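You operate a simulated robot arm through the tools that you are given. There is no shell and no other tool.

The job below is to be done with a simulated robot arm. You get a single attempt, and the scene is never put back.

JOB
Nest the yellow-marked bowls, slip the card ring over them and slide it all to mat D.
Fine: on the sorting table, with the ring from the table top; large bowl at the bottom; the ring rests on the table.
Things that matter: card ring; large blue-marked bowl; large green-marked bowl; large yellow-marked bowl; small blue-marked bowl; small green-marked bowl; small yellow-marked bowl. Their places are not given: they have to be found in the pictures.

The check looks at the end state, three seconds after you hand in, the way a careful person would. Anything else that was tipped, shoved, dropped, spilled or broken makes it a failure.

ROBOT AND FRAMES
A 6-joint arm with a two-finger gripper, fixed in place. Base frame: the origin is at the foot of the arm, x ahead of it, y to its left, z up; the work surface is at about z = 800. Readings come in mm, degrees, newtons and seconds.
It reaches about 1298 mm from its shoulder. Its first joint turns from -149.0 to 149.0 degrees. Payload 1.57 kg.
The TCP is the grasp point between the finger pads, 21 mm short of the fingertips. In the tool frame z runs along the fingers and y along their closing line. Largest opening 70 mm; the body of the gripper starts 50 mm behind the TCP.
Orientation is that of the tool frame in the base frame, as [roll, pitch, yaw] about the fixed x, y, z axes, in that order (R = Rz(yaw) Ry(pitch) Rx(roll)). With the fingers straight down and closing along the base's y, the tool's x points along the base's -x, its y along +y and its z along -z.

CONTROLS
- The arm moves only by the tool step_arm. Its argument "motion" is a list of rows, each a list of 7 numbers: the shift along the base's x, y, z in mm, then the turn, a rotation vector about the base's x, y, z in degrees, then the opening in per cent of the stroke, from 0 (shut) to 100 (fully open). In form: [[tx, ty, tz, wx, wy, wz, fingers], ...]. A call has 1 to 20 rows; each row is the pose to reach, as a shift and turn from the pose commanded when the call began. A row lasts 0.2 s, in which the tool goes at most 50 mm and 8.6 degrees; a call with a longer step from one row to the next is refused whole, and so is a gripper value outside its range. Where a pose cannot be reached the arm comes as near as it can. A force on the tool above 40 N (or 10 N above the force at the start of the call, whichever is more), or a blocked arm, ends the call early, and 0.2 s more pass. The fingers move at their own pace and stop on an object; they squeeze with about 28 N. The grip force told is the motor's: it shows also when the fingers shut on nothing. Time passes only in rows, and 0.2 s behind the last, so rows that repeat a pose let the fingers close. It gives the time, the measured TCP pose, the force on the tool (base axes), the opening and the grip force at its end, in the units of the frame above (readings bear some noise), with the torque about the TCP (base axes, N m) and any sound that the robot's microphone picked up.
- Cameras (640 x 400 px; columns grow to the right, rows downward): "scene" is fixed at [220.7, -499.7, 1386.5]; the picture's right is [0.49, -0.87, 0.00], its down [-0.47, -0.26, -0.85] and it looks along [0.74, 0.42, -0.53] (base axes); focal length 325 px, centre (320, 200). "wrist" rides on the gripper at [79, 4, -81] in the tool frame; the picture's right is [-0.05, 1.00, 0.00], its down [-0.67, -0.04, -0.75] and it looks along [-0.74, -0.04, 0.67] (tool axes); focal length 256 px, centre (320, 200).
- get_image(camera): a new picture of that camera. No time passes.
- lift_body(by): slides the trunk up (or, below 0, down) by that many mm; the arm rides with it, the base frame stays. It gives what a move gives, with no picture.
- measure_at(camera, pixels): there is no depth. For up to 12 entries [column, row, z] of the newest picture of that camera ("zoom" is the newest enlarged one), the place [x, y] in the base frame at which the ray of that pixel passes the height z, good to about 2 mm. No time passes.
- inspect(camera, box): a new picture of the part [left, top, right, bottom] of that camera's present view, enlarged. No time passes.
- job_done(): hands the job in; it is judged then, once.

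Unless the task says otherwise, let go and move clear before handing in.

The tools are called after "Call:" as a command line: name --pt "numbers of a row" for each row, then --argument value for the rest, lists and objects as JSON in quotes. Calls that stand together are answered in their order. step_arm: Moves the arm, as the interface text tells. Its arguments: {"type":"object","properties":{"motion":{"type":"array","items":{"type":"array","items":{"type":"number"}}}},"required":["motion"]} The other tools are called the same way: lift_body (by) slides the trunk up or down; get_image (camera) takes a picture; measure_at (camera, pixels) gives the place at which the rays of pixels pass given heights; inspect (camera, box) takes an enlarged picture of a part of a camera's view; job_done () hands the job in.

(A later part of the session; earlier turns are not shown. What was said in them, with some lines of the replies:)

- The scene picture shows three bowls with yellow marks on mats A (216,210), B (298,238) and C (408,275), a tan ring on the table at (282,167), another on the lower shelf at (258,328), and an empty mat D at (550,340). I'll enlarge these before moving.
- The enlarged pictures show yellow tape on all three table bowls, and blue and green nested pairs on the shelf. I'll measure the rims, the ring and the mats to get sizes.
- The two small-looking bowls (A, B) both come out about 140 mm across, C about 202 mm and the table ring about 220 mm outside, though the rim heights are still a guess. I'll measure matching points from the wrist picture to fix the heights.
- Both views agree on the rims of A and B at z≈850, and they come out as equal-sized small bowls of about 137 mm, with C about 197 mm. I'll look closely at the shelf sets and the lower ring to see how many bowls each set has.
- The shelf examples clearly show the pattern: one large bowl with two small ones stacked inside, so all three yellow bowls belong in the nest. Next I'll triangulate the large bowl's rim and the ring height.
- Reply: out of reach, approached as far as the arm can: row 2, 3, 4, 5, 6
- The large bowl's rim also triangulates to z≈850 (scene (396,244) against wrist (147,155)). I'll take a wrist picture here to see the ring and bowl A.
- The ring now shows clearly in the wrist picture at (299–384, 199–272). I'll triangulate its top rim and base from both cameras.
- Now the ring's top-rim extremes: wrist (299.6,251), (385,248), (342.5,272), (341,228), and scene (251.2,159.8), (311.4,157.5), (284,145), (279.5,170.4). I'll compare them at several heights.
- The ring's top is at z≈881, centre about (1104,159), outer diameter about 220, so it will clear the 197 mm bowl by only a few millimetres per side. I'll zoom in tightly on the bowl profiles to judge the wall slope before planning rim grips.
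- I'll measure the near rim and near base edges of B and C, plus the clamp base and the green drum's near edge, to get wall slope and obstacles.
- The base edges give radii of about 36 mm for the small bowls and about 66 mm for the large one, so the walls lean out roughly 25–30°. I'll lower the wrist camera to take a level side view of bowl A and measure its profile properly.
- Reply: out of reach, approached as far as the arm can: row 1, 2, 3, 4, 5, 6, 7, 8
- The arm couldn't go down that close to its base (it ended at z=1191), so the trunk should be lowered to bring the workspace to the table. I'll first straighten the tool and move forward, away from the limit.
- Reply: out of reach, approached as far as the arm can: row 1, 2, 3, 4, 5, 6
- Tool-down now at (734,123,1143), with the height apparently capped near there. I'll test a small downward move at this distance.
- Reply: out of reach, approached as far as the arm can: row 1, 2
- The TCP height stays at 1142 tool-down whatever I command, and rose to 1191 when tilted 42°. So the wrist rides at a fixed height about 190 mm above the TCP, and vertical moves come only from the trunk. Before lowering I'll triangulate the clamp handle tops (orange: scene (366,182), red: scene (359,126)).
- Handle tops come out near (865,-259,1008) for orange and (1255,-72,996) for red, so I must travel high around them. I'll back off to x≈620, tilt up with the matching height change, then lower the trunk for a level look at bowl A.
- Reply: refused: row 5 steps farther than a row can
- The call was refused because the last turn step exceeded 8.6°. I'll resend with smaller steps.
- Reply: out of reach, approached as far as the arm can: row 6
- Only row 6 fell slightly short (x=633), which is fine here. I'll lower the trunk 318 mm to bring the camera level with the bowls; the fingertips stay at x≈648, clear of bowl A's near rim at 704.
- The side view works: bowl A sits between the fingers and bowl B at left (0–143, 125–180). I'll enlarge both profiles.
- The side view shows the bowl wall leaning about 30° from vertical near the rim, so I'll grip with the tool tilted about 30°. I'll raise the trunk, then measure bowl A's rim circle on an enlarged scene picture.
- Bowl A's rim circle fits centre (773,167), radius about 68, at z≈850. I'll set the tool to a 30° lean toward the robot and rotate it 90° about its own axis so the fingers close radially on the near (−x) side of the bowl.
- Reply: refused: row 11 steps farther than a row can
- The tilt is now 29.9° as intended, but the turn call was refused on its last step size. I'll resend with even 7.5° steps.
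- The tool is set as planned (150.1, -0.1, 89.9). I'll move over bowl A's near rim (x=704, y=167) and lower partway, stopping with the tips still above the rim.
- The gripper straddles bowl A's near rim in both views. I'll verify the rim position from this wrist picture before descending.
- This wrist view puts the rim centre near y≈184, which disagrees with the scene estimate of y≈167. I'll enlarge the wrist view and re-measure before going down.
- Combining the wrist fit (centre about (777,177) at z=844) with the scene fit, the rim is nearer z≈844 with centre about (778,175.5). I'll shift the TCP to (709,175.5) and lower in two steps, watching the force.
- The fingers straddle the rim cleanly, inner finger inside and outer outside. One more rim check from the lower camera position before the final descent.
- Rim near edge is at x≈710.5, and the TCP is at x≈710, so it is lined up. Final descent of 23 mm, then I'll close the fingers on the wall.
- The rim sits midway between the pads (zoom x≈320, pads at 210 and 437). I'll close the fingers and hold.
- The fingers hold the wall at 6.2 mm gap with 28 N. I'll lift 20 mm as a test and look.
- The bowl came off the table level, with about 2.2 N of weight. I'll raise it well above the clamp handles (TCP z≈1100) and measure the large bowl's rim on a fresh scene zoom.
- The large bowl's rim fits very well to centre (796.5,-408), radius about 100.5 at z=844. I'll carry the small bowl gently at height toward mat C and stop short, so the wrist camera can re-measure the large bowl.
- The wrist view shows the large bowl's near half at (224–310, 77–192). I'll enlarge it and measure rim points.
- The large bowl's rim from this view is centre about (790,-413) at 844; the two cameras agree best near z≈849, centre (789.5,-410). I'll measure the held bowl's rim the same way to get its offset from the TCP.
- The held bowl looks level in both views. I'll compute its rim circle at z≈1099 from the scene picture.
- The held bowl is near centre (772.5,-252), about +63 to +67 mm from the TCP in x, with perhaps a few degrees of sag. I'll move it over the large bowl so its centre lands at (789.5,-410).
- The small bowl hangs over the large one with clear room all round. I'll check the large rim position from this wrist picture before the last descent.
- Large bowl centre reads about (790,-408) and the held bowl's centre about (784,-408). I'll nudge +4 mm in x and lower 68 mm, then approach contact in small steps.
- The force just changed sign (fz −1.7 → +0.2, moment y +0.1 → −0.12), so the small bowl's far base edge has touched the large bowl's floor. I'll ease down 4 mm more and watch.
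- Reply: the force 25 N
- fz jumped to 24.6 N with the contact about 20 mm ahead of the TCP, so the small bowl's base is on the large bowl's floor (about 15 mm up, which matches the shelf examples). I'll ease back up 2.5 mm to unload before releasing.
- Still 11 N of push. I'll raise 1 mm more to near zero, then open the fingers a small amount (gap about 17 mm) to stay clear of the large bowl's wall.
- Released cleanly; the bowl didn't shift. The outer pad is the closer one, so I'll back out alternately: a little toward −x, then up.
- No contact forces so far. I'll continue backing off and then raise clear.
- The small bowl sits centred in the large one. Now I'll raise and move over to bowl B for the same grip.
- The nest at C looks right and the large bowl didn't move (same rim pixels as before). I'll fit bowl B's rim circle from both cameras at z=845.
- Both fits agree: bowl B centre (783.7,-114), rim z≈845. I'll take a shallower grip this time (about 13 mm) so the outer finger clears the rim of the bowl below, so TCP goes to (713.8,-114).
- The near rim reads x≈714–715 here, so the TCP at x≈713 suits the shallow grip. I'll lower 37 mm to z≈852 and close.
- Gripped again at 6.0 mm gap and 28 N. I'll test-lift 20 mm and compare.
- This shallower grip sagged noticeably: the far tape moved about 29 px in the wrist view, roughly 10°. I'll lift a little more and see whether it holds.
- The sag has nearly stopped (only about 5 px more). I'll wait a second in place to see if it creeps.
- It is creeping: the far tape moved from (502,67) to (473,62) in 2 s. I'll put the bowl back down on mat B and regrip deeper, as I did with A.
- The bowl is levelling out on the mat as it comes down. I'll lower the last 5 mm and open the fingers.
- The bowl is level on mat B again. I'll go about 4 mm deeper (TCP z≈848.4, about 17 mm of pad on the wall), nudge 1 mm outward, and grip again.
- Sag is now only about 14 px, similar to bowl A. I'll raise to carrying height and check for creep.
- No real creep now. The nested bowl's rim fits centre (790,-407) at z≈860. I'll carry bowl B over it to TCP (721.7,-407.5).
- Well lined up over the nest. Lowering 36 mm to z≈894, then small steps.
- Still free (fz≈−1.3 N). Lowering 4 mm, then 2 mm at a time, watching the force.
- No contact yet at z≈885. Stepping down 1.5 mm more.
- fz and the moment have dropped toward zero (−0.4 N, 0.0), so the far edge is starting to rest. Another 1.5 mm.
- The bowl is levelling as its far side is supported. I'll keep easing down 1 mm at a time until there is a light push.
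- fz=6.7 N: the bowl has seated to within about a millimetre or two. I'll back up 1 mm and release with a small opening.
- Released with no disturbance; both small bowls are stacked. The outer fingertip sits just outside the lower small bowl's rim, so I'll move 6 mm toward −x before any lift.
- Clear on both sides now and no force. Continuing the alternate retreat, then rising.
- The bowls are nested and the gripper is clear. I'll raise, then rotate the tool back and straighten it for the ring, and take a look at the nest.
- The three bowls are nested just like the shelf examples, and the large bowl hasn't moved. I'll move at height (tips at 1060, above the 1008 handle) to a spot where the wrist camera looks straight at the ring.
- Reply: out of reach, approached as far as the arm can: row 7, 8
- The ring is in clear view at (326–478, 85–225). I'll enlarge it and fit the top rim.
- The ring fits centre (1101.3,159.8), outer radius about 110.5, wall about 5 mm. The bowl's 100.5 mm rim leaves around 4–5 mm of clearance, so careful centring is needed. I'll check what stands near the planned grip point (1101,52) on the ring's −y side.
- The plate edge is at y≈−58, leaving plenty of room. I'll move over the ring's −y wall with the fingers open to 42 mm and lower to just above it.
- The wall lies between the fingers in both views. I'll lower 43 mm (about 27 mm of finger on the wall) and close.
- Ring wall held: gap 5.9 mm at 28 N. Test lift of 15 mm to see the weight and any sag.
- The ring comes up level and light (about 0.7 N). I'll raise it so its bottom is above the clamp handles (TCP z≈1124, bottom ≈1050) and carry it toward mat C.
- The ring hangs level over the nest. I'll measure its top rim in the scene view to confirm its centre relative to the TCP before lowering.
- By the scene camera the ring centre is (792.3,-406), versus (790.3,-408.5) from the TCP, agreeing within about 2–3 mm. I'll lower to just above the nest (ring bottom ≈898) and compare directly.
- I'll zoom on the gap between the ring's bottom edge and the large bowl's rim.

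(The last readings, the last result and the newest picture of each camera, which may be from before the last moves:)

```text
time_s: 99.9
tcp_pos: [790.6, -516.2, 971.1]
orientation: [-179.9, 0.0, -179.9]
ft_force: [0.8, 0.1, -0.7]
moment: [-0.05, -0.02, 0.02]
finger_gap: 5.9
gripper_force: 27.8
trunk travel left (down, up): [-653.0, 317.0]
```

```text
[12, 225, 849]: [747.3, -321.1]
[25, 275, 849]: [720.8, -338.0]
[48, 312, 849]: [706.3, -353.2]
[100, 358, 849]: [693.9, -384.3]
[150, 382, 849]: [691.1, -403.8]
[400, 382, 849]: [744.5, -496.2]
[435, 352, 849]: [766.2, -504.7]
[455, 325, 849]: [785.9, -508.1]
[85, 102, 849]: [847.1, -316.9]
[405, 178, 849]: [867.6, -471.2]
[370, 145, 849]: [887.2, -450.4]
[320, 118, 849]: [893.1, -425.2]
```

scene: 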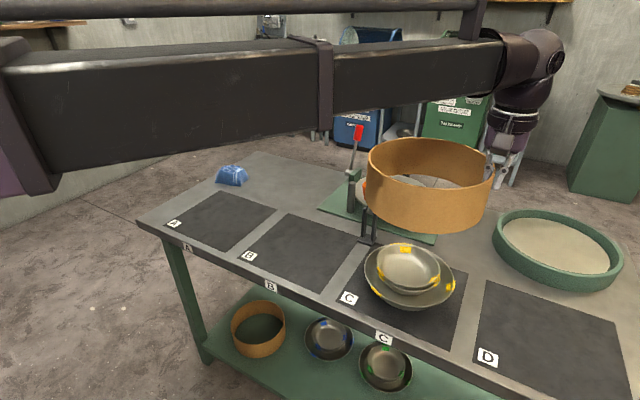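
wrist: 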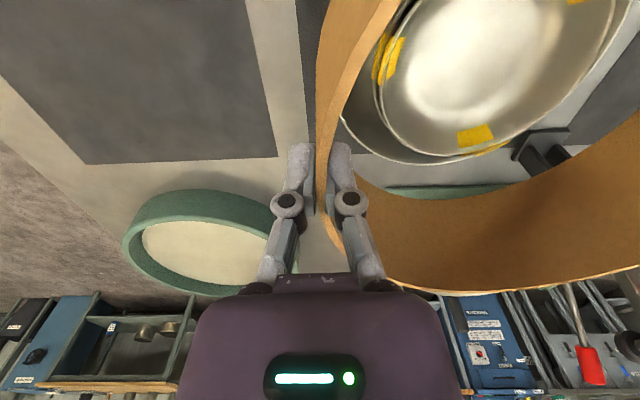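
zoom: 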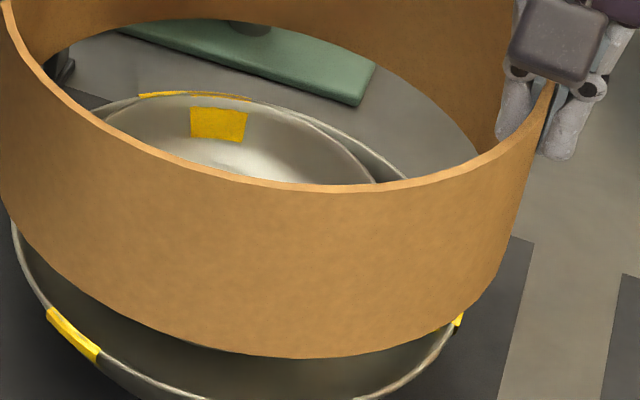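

Call:
inspect --camera "wrist" --box '[320, 0, 640, 200]'

```text
2.00 times, centred on (480, 100) of wrist
```

zoom: 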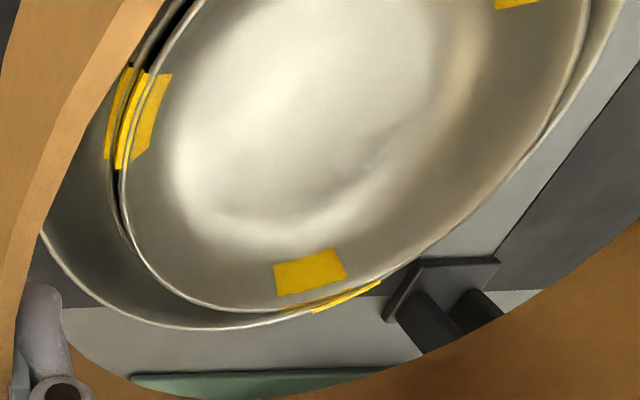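

Call:
measure_at --camera "zoom" --pixels '[[42, 237, 849], [65, 268, 849], [100, 297, 849], [150, 320, 849], [200, 329, 849], [250, 325, 849], [545, 142, 849], [585, 90, 849], [610, 45, 849], [620, 15, 849]]'

```text
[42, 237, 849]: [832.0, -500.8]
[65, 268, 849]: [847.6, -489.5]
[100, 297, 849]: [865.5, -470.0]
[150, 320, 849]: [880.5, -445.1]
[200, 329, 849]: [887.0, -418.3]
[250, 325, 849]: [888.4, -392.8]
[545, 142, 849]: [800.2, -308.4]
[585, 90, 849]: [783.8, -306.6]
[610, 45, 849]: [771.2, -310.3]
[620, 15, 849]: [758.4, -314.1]
```

The wrist view puts the large bowl at about (789.7,-408.3), and the ring's TCP-based centre is (790.5,-408.3), so they're aligned within 1 mm. I'll lower to just above the large rim and then step past it, watching for any contact.

Call:
lift_body --by -40

Call:
inspect --camera "scene" --box '[360, 220, 480, 315]'

Call:
get_image --camera "wrist"

```text
time_s: 100.7
tcp_pos: [790.5, -517.3, 931.5]
orientation: [-180.0, 0.0, -180.0]
ft_force: [0.2, -0.4, -0.6]
moment: [-0.08, -0.02, -0.01]
finger_gap: 5.9
gripper_force: 28.1
trunk travel left (down, up): [-613.0, 357.0]
```

```text
4.21 times, centred on (420, 268) of scene
```

zoom: 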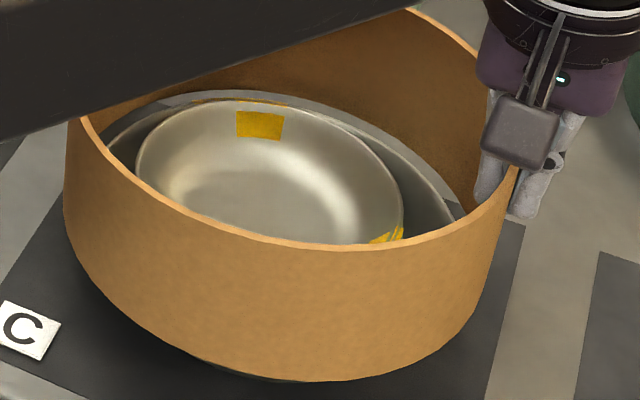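

```text
taken
```

wrist: 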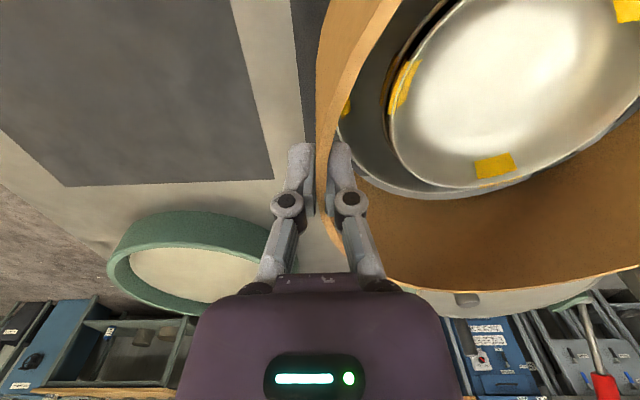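

Looks well centred. Now stepping down through the rim level.

Call:
lift_body --by -5

Call:
lift_body --by -3

Call:
lift_body --by -3

```text
time_s: 101.2
tcp_pos: [789.3, -516.4, 927.1]
orientation: [-179.9, 0.0, -179.9]
ft_force: [0.0, 0.0, -0.3]
moment: [-0.09, 0.02, 0.03]
finger_gap: 6.2
gripper_force: 28.5
trunk travel left (down, up): [-608.0, 362.0]
```

```text
time_s: 101.8
tcp_pos: [789.8, -516.3, 924.2]
orientation: [-179.9, 0.0, 180.0]
ft_force: [0.4, -0.8, -1.1]
moment: [-0.08, 0.02, -0.02]
finger_gap: 6.1
gripper_force: 28.3
trunk travel left (down, up): [-605.0, 365.0]
```

```text
time_s: 102.3
tcp_pos: [789.4, -516.5, 920.7]
orientation: [-179.9, -0.1, -180.0]
ft_force: [-0.5, -0.8, -0.3]
moment: [-0.07, 0.0, 0.0]
finger_gap: 6.5
gripper_force: 27.9
trunk travel left (down, up): [-602.0, 368.0]
```

No contact yet (moment steady at −0.07). Continuing.

Call:
lift_body --by -4

Call:
lift_body --by -5

Call:
inspect --camera "scene" --box '[360, 220, 480, 315]'

Call:
get_image --camera "wrist"

```text
time_s: 102.8
tcp_pos: [789.8, -516.6, 917.4]
orientation: [-180.0, 0.0, -180.0]
ft_force: [0.2, 0.2, -0.4]
moment: [-0.1, 0.0, 0.03]
finger_gap: 5.9
gripper_force: 27.7
trunk travel left (down, up): [-598.0, 372.0]
```

```text
time_s: 103.3
tcp_pos: [789.4, -516.9, 912.5]
orientation: [-179.8, 0.0, -179.9]
ft_force: [0.3, -0.4, -0.6]
moment: [-0.06, -0.01, -0.02]
finger_gap: 6.3
gripper_force: 28.2
trunk travel left (down, up): [-593.0, 377.0]
```

```text
4.21 times, centred on (420, 268) of scene
```

zoom: 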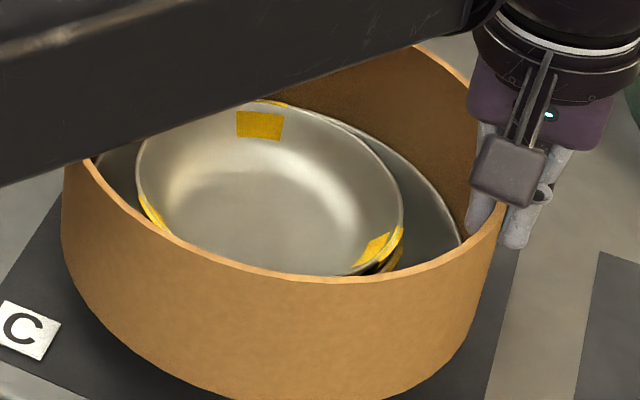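

```text
taken
```

wrist: 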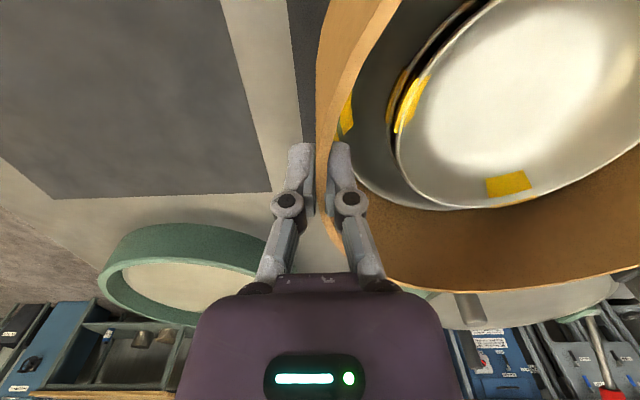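

The ring is now 10 mm past the bowl's rim with no contact. I'll keep lowering to the mat.

Call:
lift_body --by -25

Call:
lift_body --by -7

Call:
lift_body --by -2

```text
time_s: 104.1
tcp_pos: [790.0, -516.4, 887.6]
orientation: [-179.9, 0.0, -179.9]
ft_force: [0.1, -0.8, -1.7]
moment: [-0.05, -0.03, 0.01]
finger_gap: 5.9
gripper_force: 28.1
trunk travel left (down, up): [-568.0, 402.0]
```

```text
time_s: 104.6
tcp_pos: [790.5, -516.2, 881.1]
orientation: [-179.8, -0.1, -180.0]
ft_force: [0.0, -0.9, -1.5]
moment: [-0.06, 0.0, -0.01]
finger_gap: 5.9
gripper_force: 28.2
trunk travel left (down, up): [-561.0, 409.0]
```

```text
time_s: 105.1
tcp_pos: [790.5, -516.4, 878.0]
orientation: [-179.8, 0.0, -180.0]
ft_force: [-0.5, -0.3, -0.6]
moment: [-0.04, 0.0, 0.01]
finger_gap: 6.2
gripper_force: 27.8
trunk travel left (down, up): [-559.0, 411.0]
```

Trunk is 4 mm above the pick level. Small steps until the ring touches.

Call:
lift_body --by -1.5

Call:
lift_body --by -1

Call:
inspect --camera "scene" --box '[360, 220, 480, 315]'

Call:
get_image --camera "wrist"

```text
time_s: 105.7
tcp_pos: [789.7, -515.8, 875.6]
orientation: [-179.9, 0.0, -179.9]
ft_force: [0.2, -1.1, -0.4]
moment: [-0.01, 0.01, 0.01]
finger_gap: 6.1
gripper_force: 28.1
trunk travel left (down, up): [-558.0, 412.0]
```

```text
time_s: 106.2
tcp_pos: [789.9, -516.5, 875.9]
orientation: [-179.9, 0.0, -179.8]
ft_force: [-0.6, 0.1, 0.0]
moment: [-0.01, -0.01, -0.02]
finger_gap: 5.9
gripper_force: 28.4
trunk travel left (down, up): [-557.0, 413.0]
```

```text
4.21 times, centred on (420, 268) of scene
```

zoom: 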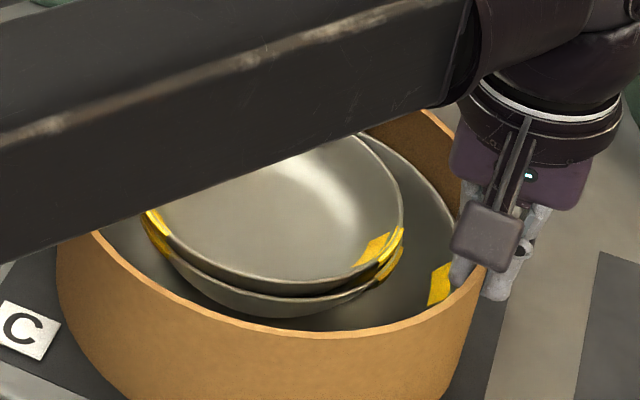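

```text
taken
```

wrist: 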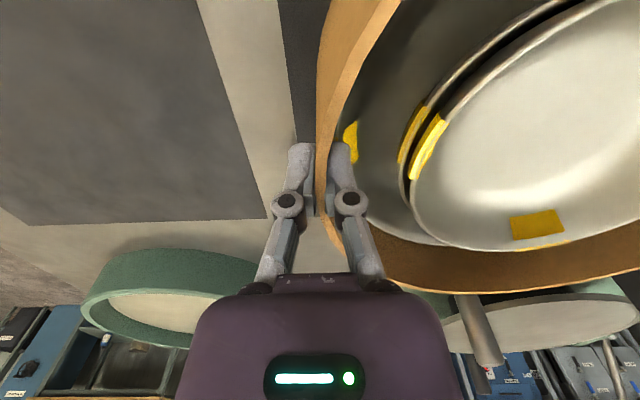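

The moment has gone to zero, so the ring is resting on the mat around the bowls. Now I'll slide the whole set toward mat D at a slow, steady 10 mm per row, keeping the grip on the leading side.

Call:
step_arm --pt "0 -3 0 0 0 0 0" --pt "0 -8 0 0 0 0 0" --pt "0 -15 0 0 0 0 0" --pt "0 -23 0 0 0 0 0" --pt "0 -31 0 0 0 0 0" --pt "0 -39 0 0 0 0 0" --pt "0 -47 0 0 0 0 0" --pt "0 -54 0 0 0 0 0" --pt "0 -58 0 0 0 0 0" --pt "0 -60 0 0 0 0 0"

Call:
get_image --camera "scene"

Call:
get_image --camera "wrist"

```text
time_s: 108.4
tcp_pos: [790.7, -577.2, 876.4]
orientation: [-179.9, 0.0, -179.9]
ft_force: [0.3, 1.5, -0.1]
moment: [0.07, 0.01, 0.0]
finger_gap: 5.9
gripper_force: 28.3
trunk travel left (down, up): [-557.0, 413.0]
```

```text
taken
```

scene: 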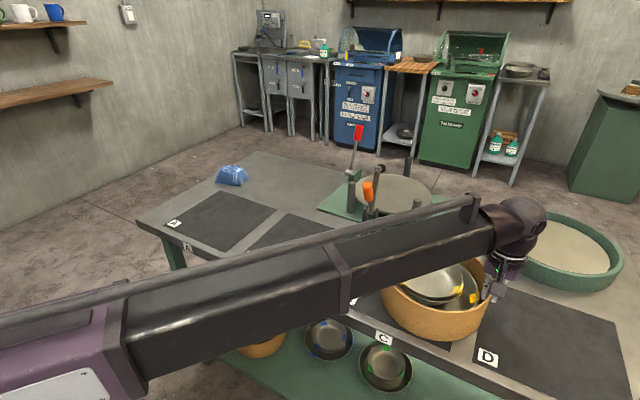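

```text
taken
```

wrist: 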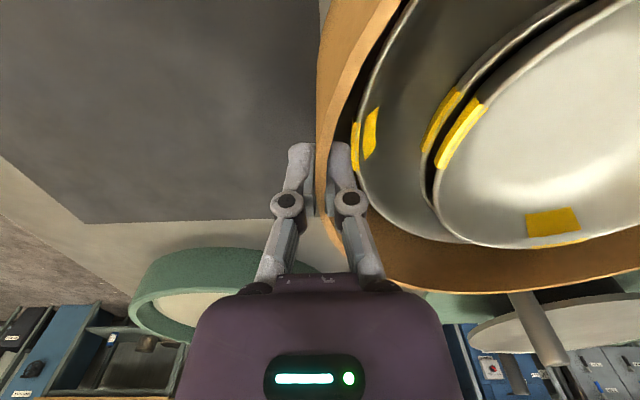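

The set slides together with only 1.5 N of drag. Continuing toward mat D.

Call:
step_arm --pt "0 -3 0 0 0 0 0" --pt "0 -8 0 0 0 0 0" --pt "0 -15 0 0 0 0 0" --pt "0 -23 0 0 0 0 0" --pt "0 -31 0 0 0 0 0" --pt "0 -39 0 0 0 0 0" --pt "0 -47 0 0 0 0 0" --pt "0 -55 0 0 0 0 0" --pt "0 -63 0 0 0 0 0" --pt "0 -71 0 0 0 0 0" --pt "0 -79 0 0 0 0 0" --pt "0 -87 0 0 0 0 0" --pt "0 -95 0 0 0 0 0" --pt "0 -103 0 0 0 0 0" --pt "0 -110 0 0 0 0 0" --pt "0 -116 0 0 0 0 0" --pt "0 -119 0 0 0 0 0" --pt "0 -120 0 0 0 0 0"

Call:
get_image --camera "scene"

Call:
get_image --camera "wrist"

```text
time_s: 112.2
tcp_pos: [790.2, -696.0, 876.3]
orientation: [-179.9, -0.1, -179.9]
ft_force: [0.6, 0.8, -0.5]
moment: [0.0, -0.02, -0.05]
finger_gap: 5.9
gripper_force: 28.2
trunk travel left (down, up): [-557.0, 413.0]
```

```text
taken
```

scene: 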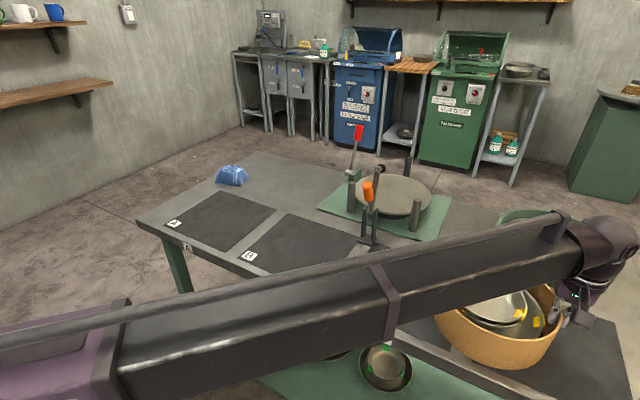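

```text
taken
```

wrist: 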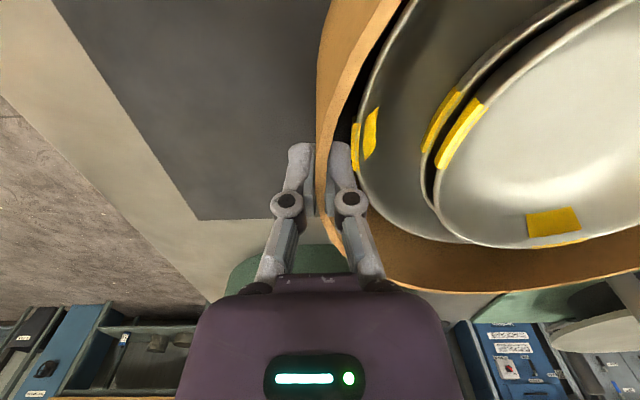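

Still smooth, and the bowls keep their places inside the ring. I'll check mat D's edges from the wrist view to set the final stop.

Call:
measure_at --camera "wrist" --pixels '[[198, 219, 801], [130, 118, 801], [60, 12, 801], [260, 219, 801]]'

Call:
step_arm --pt "0 -3 0 0 0 0 0" --pt "0 -8 0 0 0 0 0" --pt "0 -15 0 0 0 0 0" --pt "0 -23 0 0 0 0 0" --pt "0 -31 0 0 0 0 0" --pt "0 -39 0 0 0 0 0" --pt "0 -47 0 0 0 0 0" --pt "0 -55 0 0 0 0 0" --pt "0 -63 0 0 0 0 0" --pt "0 -71 0 0 0 0 0" --pt "0 -79 0 0 0 0 0" --pt "0 -87 0 0 0 0 0" --pt "0 -95 0 0 0 0 0" --pt "0 -100 0 0 0 0 0"

Call:
get_image --camera "scene"

Call:
get_image --camera "wrist"

```text
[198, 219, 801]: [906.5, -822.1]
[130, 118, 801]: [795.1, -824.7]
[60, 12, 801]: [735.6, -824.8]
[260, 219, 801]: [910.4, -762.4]
```

```text
time_s: 115.2
tcp_pos: [789.7, -797.4, 876.3]
orientation: [-180.0, 0.0, -179.9]
ft_force: [-0.1, 1.7, 0.0]
moment: [0.03, 0.01, -0.04]
finger_gap: 6.0
gripper_force: 28.2
trunk travel left (down, up): [-557.0, 413.0]
```

```text
taken
```

scene: 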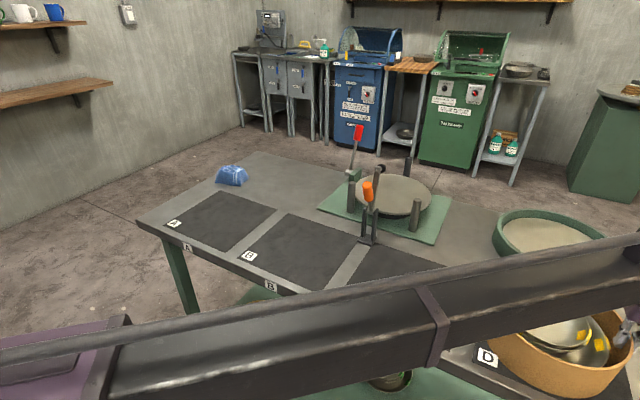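

```text
taken
```

wrist: 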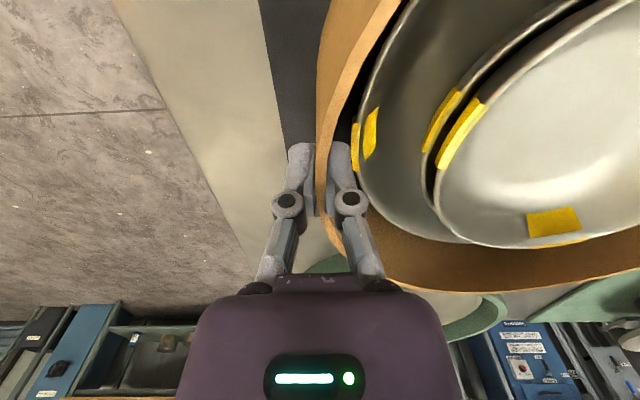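

Mat D spans y≈−576 to −825, so the ring should stop with its centre at about −701. I'll finish the last 12 mm.

Call:
step_arm --pt "0 -3 0 0 0 0 0" --pt "0 -7 0 0 0 0 0" --pt "0 -11 0 0 0 0 0" --pt "0 -13 0 0 0 0 0" --pt "0 -13 0 0 0 0 0" --pt "0 -11.5 0 0 0 0 0" --pt "0 -11 0 0 0 0 0" --pt "0 -11 0 0 0 0 0"

Call:
lift_body --by -1

Call:
inspect --camera "wrist" --box '[200, 0, 520, 230]'

```text
time_s: 117.0
tcp_pos: [790.6, -806.4, 875.4]
orientation: [-179.8, 0.1, -179.9]
ft_force: [0.1, -0.2, 0.2]
moment: [0.0, -0.02, -0.01]
finger_gap: 6.3
gripper_force: 28.2
trunk travel left (down, up): [-557.0, 413.0]
```

```text
time_s: 117.5
tcp_pos: [790.8, -807.1, 875.2]
orientation: [-179.9, 0.0, -179.9]
ft_force: [-0.2, -0.3, -1.2]
moment: [0.0, 0.01, 0.04]
finger_gap: 6.0
gripper_force: 27.8
trunk travel left (down, up): [-556.0, 414.0]
```

```text
1.74 times, centred on (360, 115) of wrist
```

zoom: 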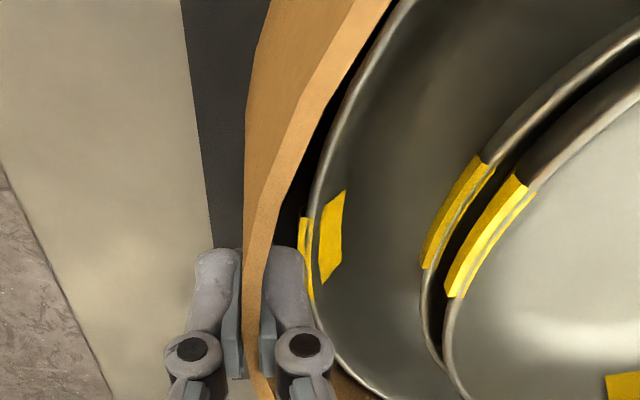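

The ring is at rest on mat D with the bowls inside. I'll open the fingers slightly (gap about 17 mm) and lift straight out.

Call:
step_arm --pt "0 0 0 0 0 0 12" --pt "0 0 0 0 0 0 18" --pt "0 0 0 0 0 0 24" --pt "0 0 0 0 0 0 24"

Call:
inspect --camera "wrist" --box '[200, 0, 520, 230]'

```text
time_s: 118.5
tcp_pos: [789.7, -807.6, 874.3]
orientation: [-179.9, 0.0, -180.0]
ft_force: [0.0, -0.4, 0.5]
moment: [0.01, -0.01, -0.01]
finger_gap: 16.5
gripper_force: 0.0
trunk travel left (down, up): [-556.0, 414.0]
```

```text
1.74 times, centred on (360, 115) of wrist
```

zoom: 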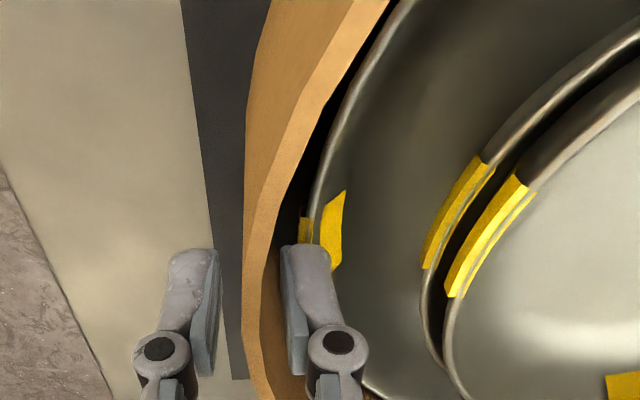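

The fingers are free of the wall and nothing moved. Lifting straight up in two stages.

Call:
lift_body --by 20

Call:
lift_body --by 200

Call:
get_image --camera "wrist"

Call:
get_image --camera "scene"

```text
time_s: 119.1
tcp_pos: [791.3, -808.1, 894.0]
orientation: [-179.9, 0.0, 180.0]
ft_force: [0.3, 0.3, 0.2]
moment: [-0.02, 0.01, -0.02]
finger_gap: 16.7
gripper_force: 0.0
trunk travel left (down, up): [-576.0, 394.0]
```

```text
time_s: 121.3
tcp_pos: [789.1, -808.3, 1095.6]
orientation: [-179.9, 0.0, -179.9]
ft_force: [0.7, -0.1, -0.1]
moment: [0.02, 0.02, 0.0]
finger_gap: 16.5
gripper_force: 0.1
trunk travel left (down, up): [-776.0, 194.0]
```

```text
taken
```

wrist: 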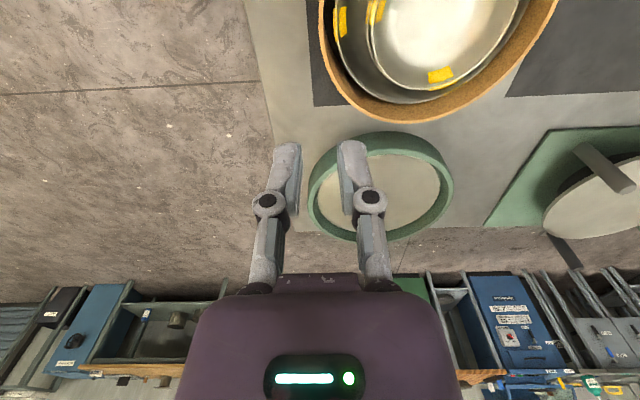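

```text
taken
```

scene: 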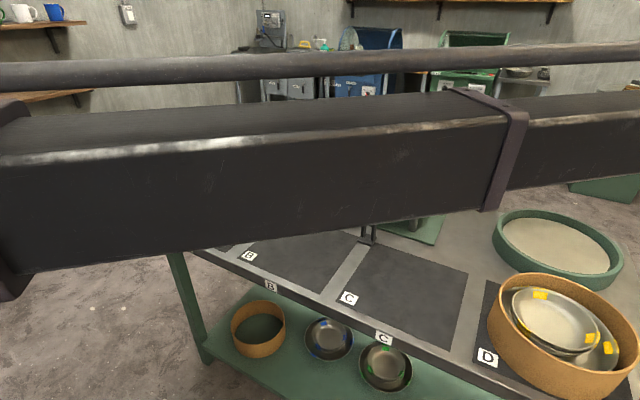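

The set stands on mat D with the ring around it. I'll raise a bit more and swing the arm back to its starting area, so I can see everything.

Call:
lift_body --by 47

Call:
step_arm --pt "-10 40 0 0 0 0 24" --pt "-20 85 0 0 0 0 24" --pt "-30 130 0 0 0 0 24" --pt "-40 175 0 0 0 0 24" --pt "-50 220 0 0 0 0 24" --pt "-60 265 0 0 0 0 24" --pt "-70 310 0 0 0 0 24" --pt "-80 355 0 0 0 0 24" --pt "-90 400 0 0 0 0 24" --pt "-98 445 0 0 0 0 24" --pt "-104 490 0 0 0 0 24" --pt "-108 535 0 0 0 0 24" --pt "-110 580 0 0 0 0 24" --pt "-112 625 0 0 0 0 24" --pt "-114 670 0 0 0 0 24" --pt "-115 715 0 0 0 0 24" --pt "-116 755 0 0 0 0 24" --pt "-116 785 0 0 0 0 24"

Call:
get_image --camera "scene"

Call:
inspect --camera "scene" --box '[460, 250, 640, 400]'

```text
time_s: 122.2
tcp_pos: [790.5, -807.8, 1141.8]
orientation: [-179.9, 0.0, -179.9]
ft_force: [0.6, -1.0, -0.3]
moment: [-0.03, 0.01, 0.01]
finger_gap: 16.9
gripper_force: 0.0
trunk travel left (down, up): [-823.0, 147.0]
```

```text
time_s: 126.0
tcp_pos: [673.7, -21.4, 1140.7]
orientation: [-179.8, -0.1, -179.9]
ft_force: [-0.2, 0.2, 0.6]
moment: [-0.02, 0.0, -0.01]
finger_gap: 16.9
gripper_force: 0.1
trunk travel left (down, up): [-823.0, 147.0]
```

```text
taken
```

scene: 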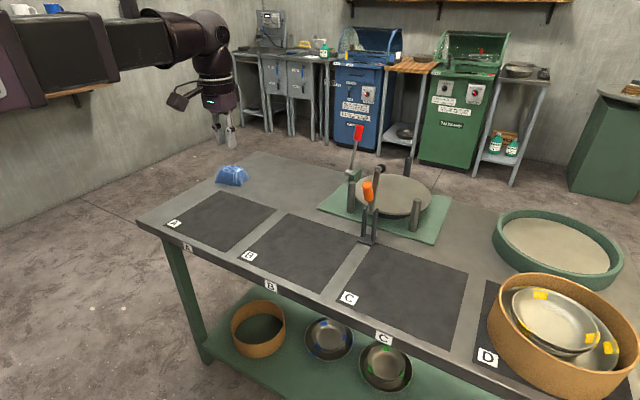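

```text
2.67 times, centred on (550, 325) of scene
```

zoom: 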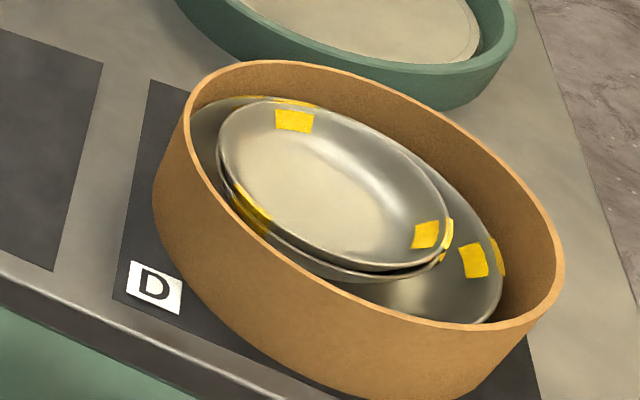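

Everything else is where it started: shelf bowls and ring, towel, clamps and drum. I'll check the ring's base against mat D's edges.

Call:
inspect --camera "scene" --box '[470, 310, 640, 400]'

Call:
measure_at --camera "zoom" --pixels '[[130, 90, 801], [150, 140, 801], [200, 215, 801], [300, 310, 801], [400, 365, 801], [480, 385, 801]]'

```text
3.76 times, centred on (555, 355) of scene
```

zoom: 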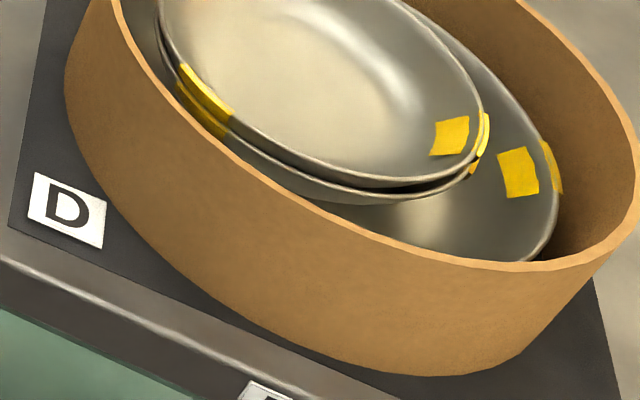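

```text
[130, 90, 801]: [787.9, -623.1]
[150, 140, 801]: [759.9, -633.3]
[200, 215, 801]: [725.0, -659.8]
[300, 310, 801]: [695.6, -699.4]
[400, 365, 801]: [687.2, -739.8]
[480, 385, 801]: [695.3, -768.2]
```

Call:
measure_at --camera "zoom" --pixels '[[66, 95, 801], [100, 190, 801], [150, 248, 801], [300, 341, 801], [430, 377, 801], [520, 355, 801], [8, 225, 801], [600, 290, 801], [620, 390, 801], [48, 10, 801]]'

Call:
inspect --camera "scene" --box '[180, 280, 440, 400]'

Call:
inspect --camera "scene" --box '[140, 110, 460, 300]'

```text
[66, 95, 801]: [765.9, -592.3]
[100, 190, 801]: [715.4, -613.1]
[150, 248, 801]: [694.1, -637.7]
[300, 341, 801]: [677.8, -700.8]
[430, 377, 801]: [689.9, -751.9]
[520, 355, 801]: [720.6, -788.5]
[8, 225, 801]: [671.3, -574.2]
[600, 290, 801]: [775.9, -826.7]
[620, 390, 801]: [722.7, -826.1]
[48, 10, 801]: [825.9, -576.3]
```

```text
2.46 times, centred on (310, 340) of scene
```

zoom: 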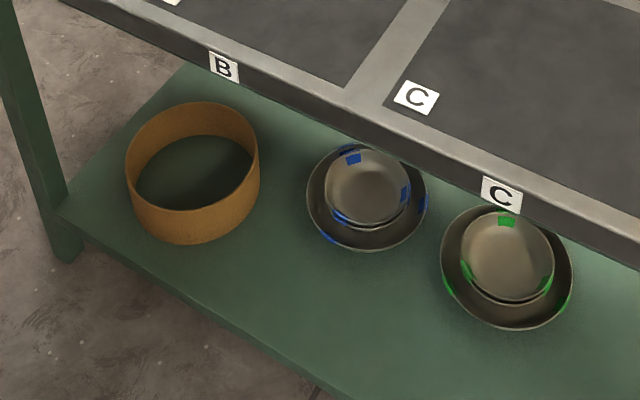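

```text
2.00 times, centred on (300, 205) of scene
```

zoom: 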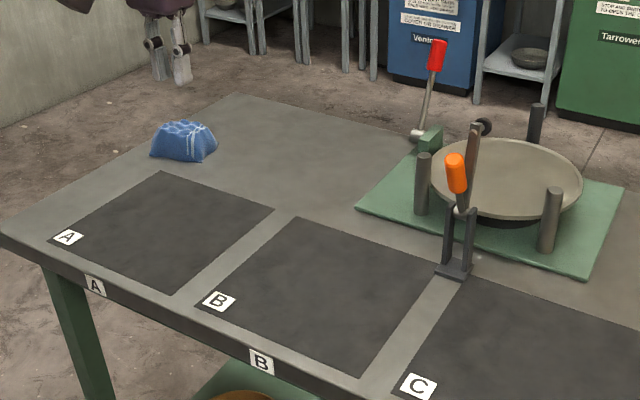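

The ring's base measures inside mat D: nearest point x≈678 against the mat edge at 671, and y from about −590 to −811. All three bowls are nested inside it, large at the bottom, nothing else has moved, and the arm is clear, so I'm handing in.

Call:
job_done

```text
The job is handed in.
```

The three yellow-marked bowls are nested on mat D, large bowl at the bottom with the two small ones stacked inside. The card ring from the table top stands around them, resting on the mat. I've handed the job in, but no verdict has come back yet.

- **Position:** the ring's base measures fully inside mat D, with about 6 mm to spare at its closest edge. The bowls sit about 5 mm off centre inside the ring, because the ring's wall pushed them along during the slide.
- **Regrip:** my first grip on the bowl from mat B slipped slowly after I lifted it. I set it back down on mat B, gripped it deeper and carried on. It was not dropped.
- **Other items:** the last pictures show the shelf bowls, the shelf ring, the blue cloth, the clamps and the green drum where they were at the start. The arm is back near its starting position and clear of the table.
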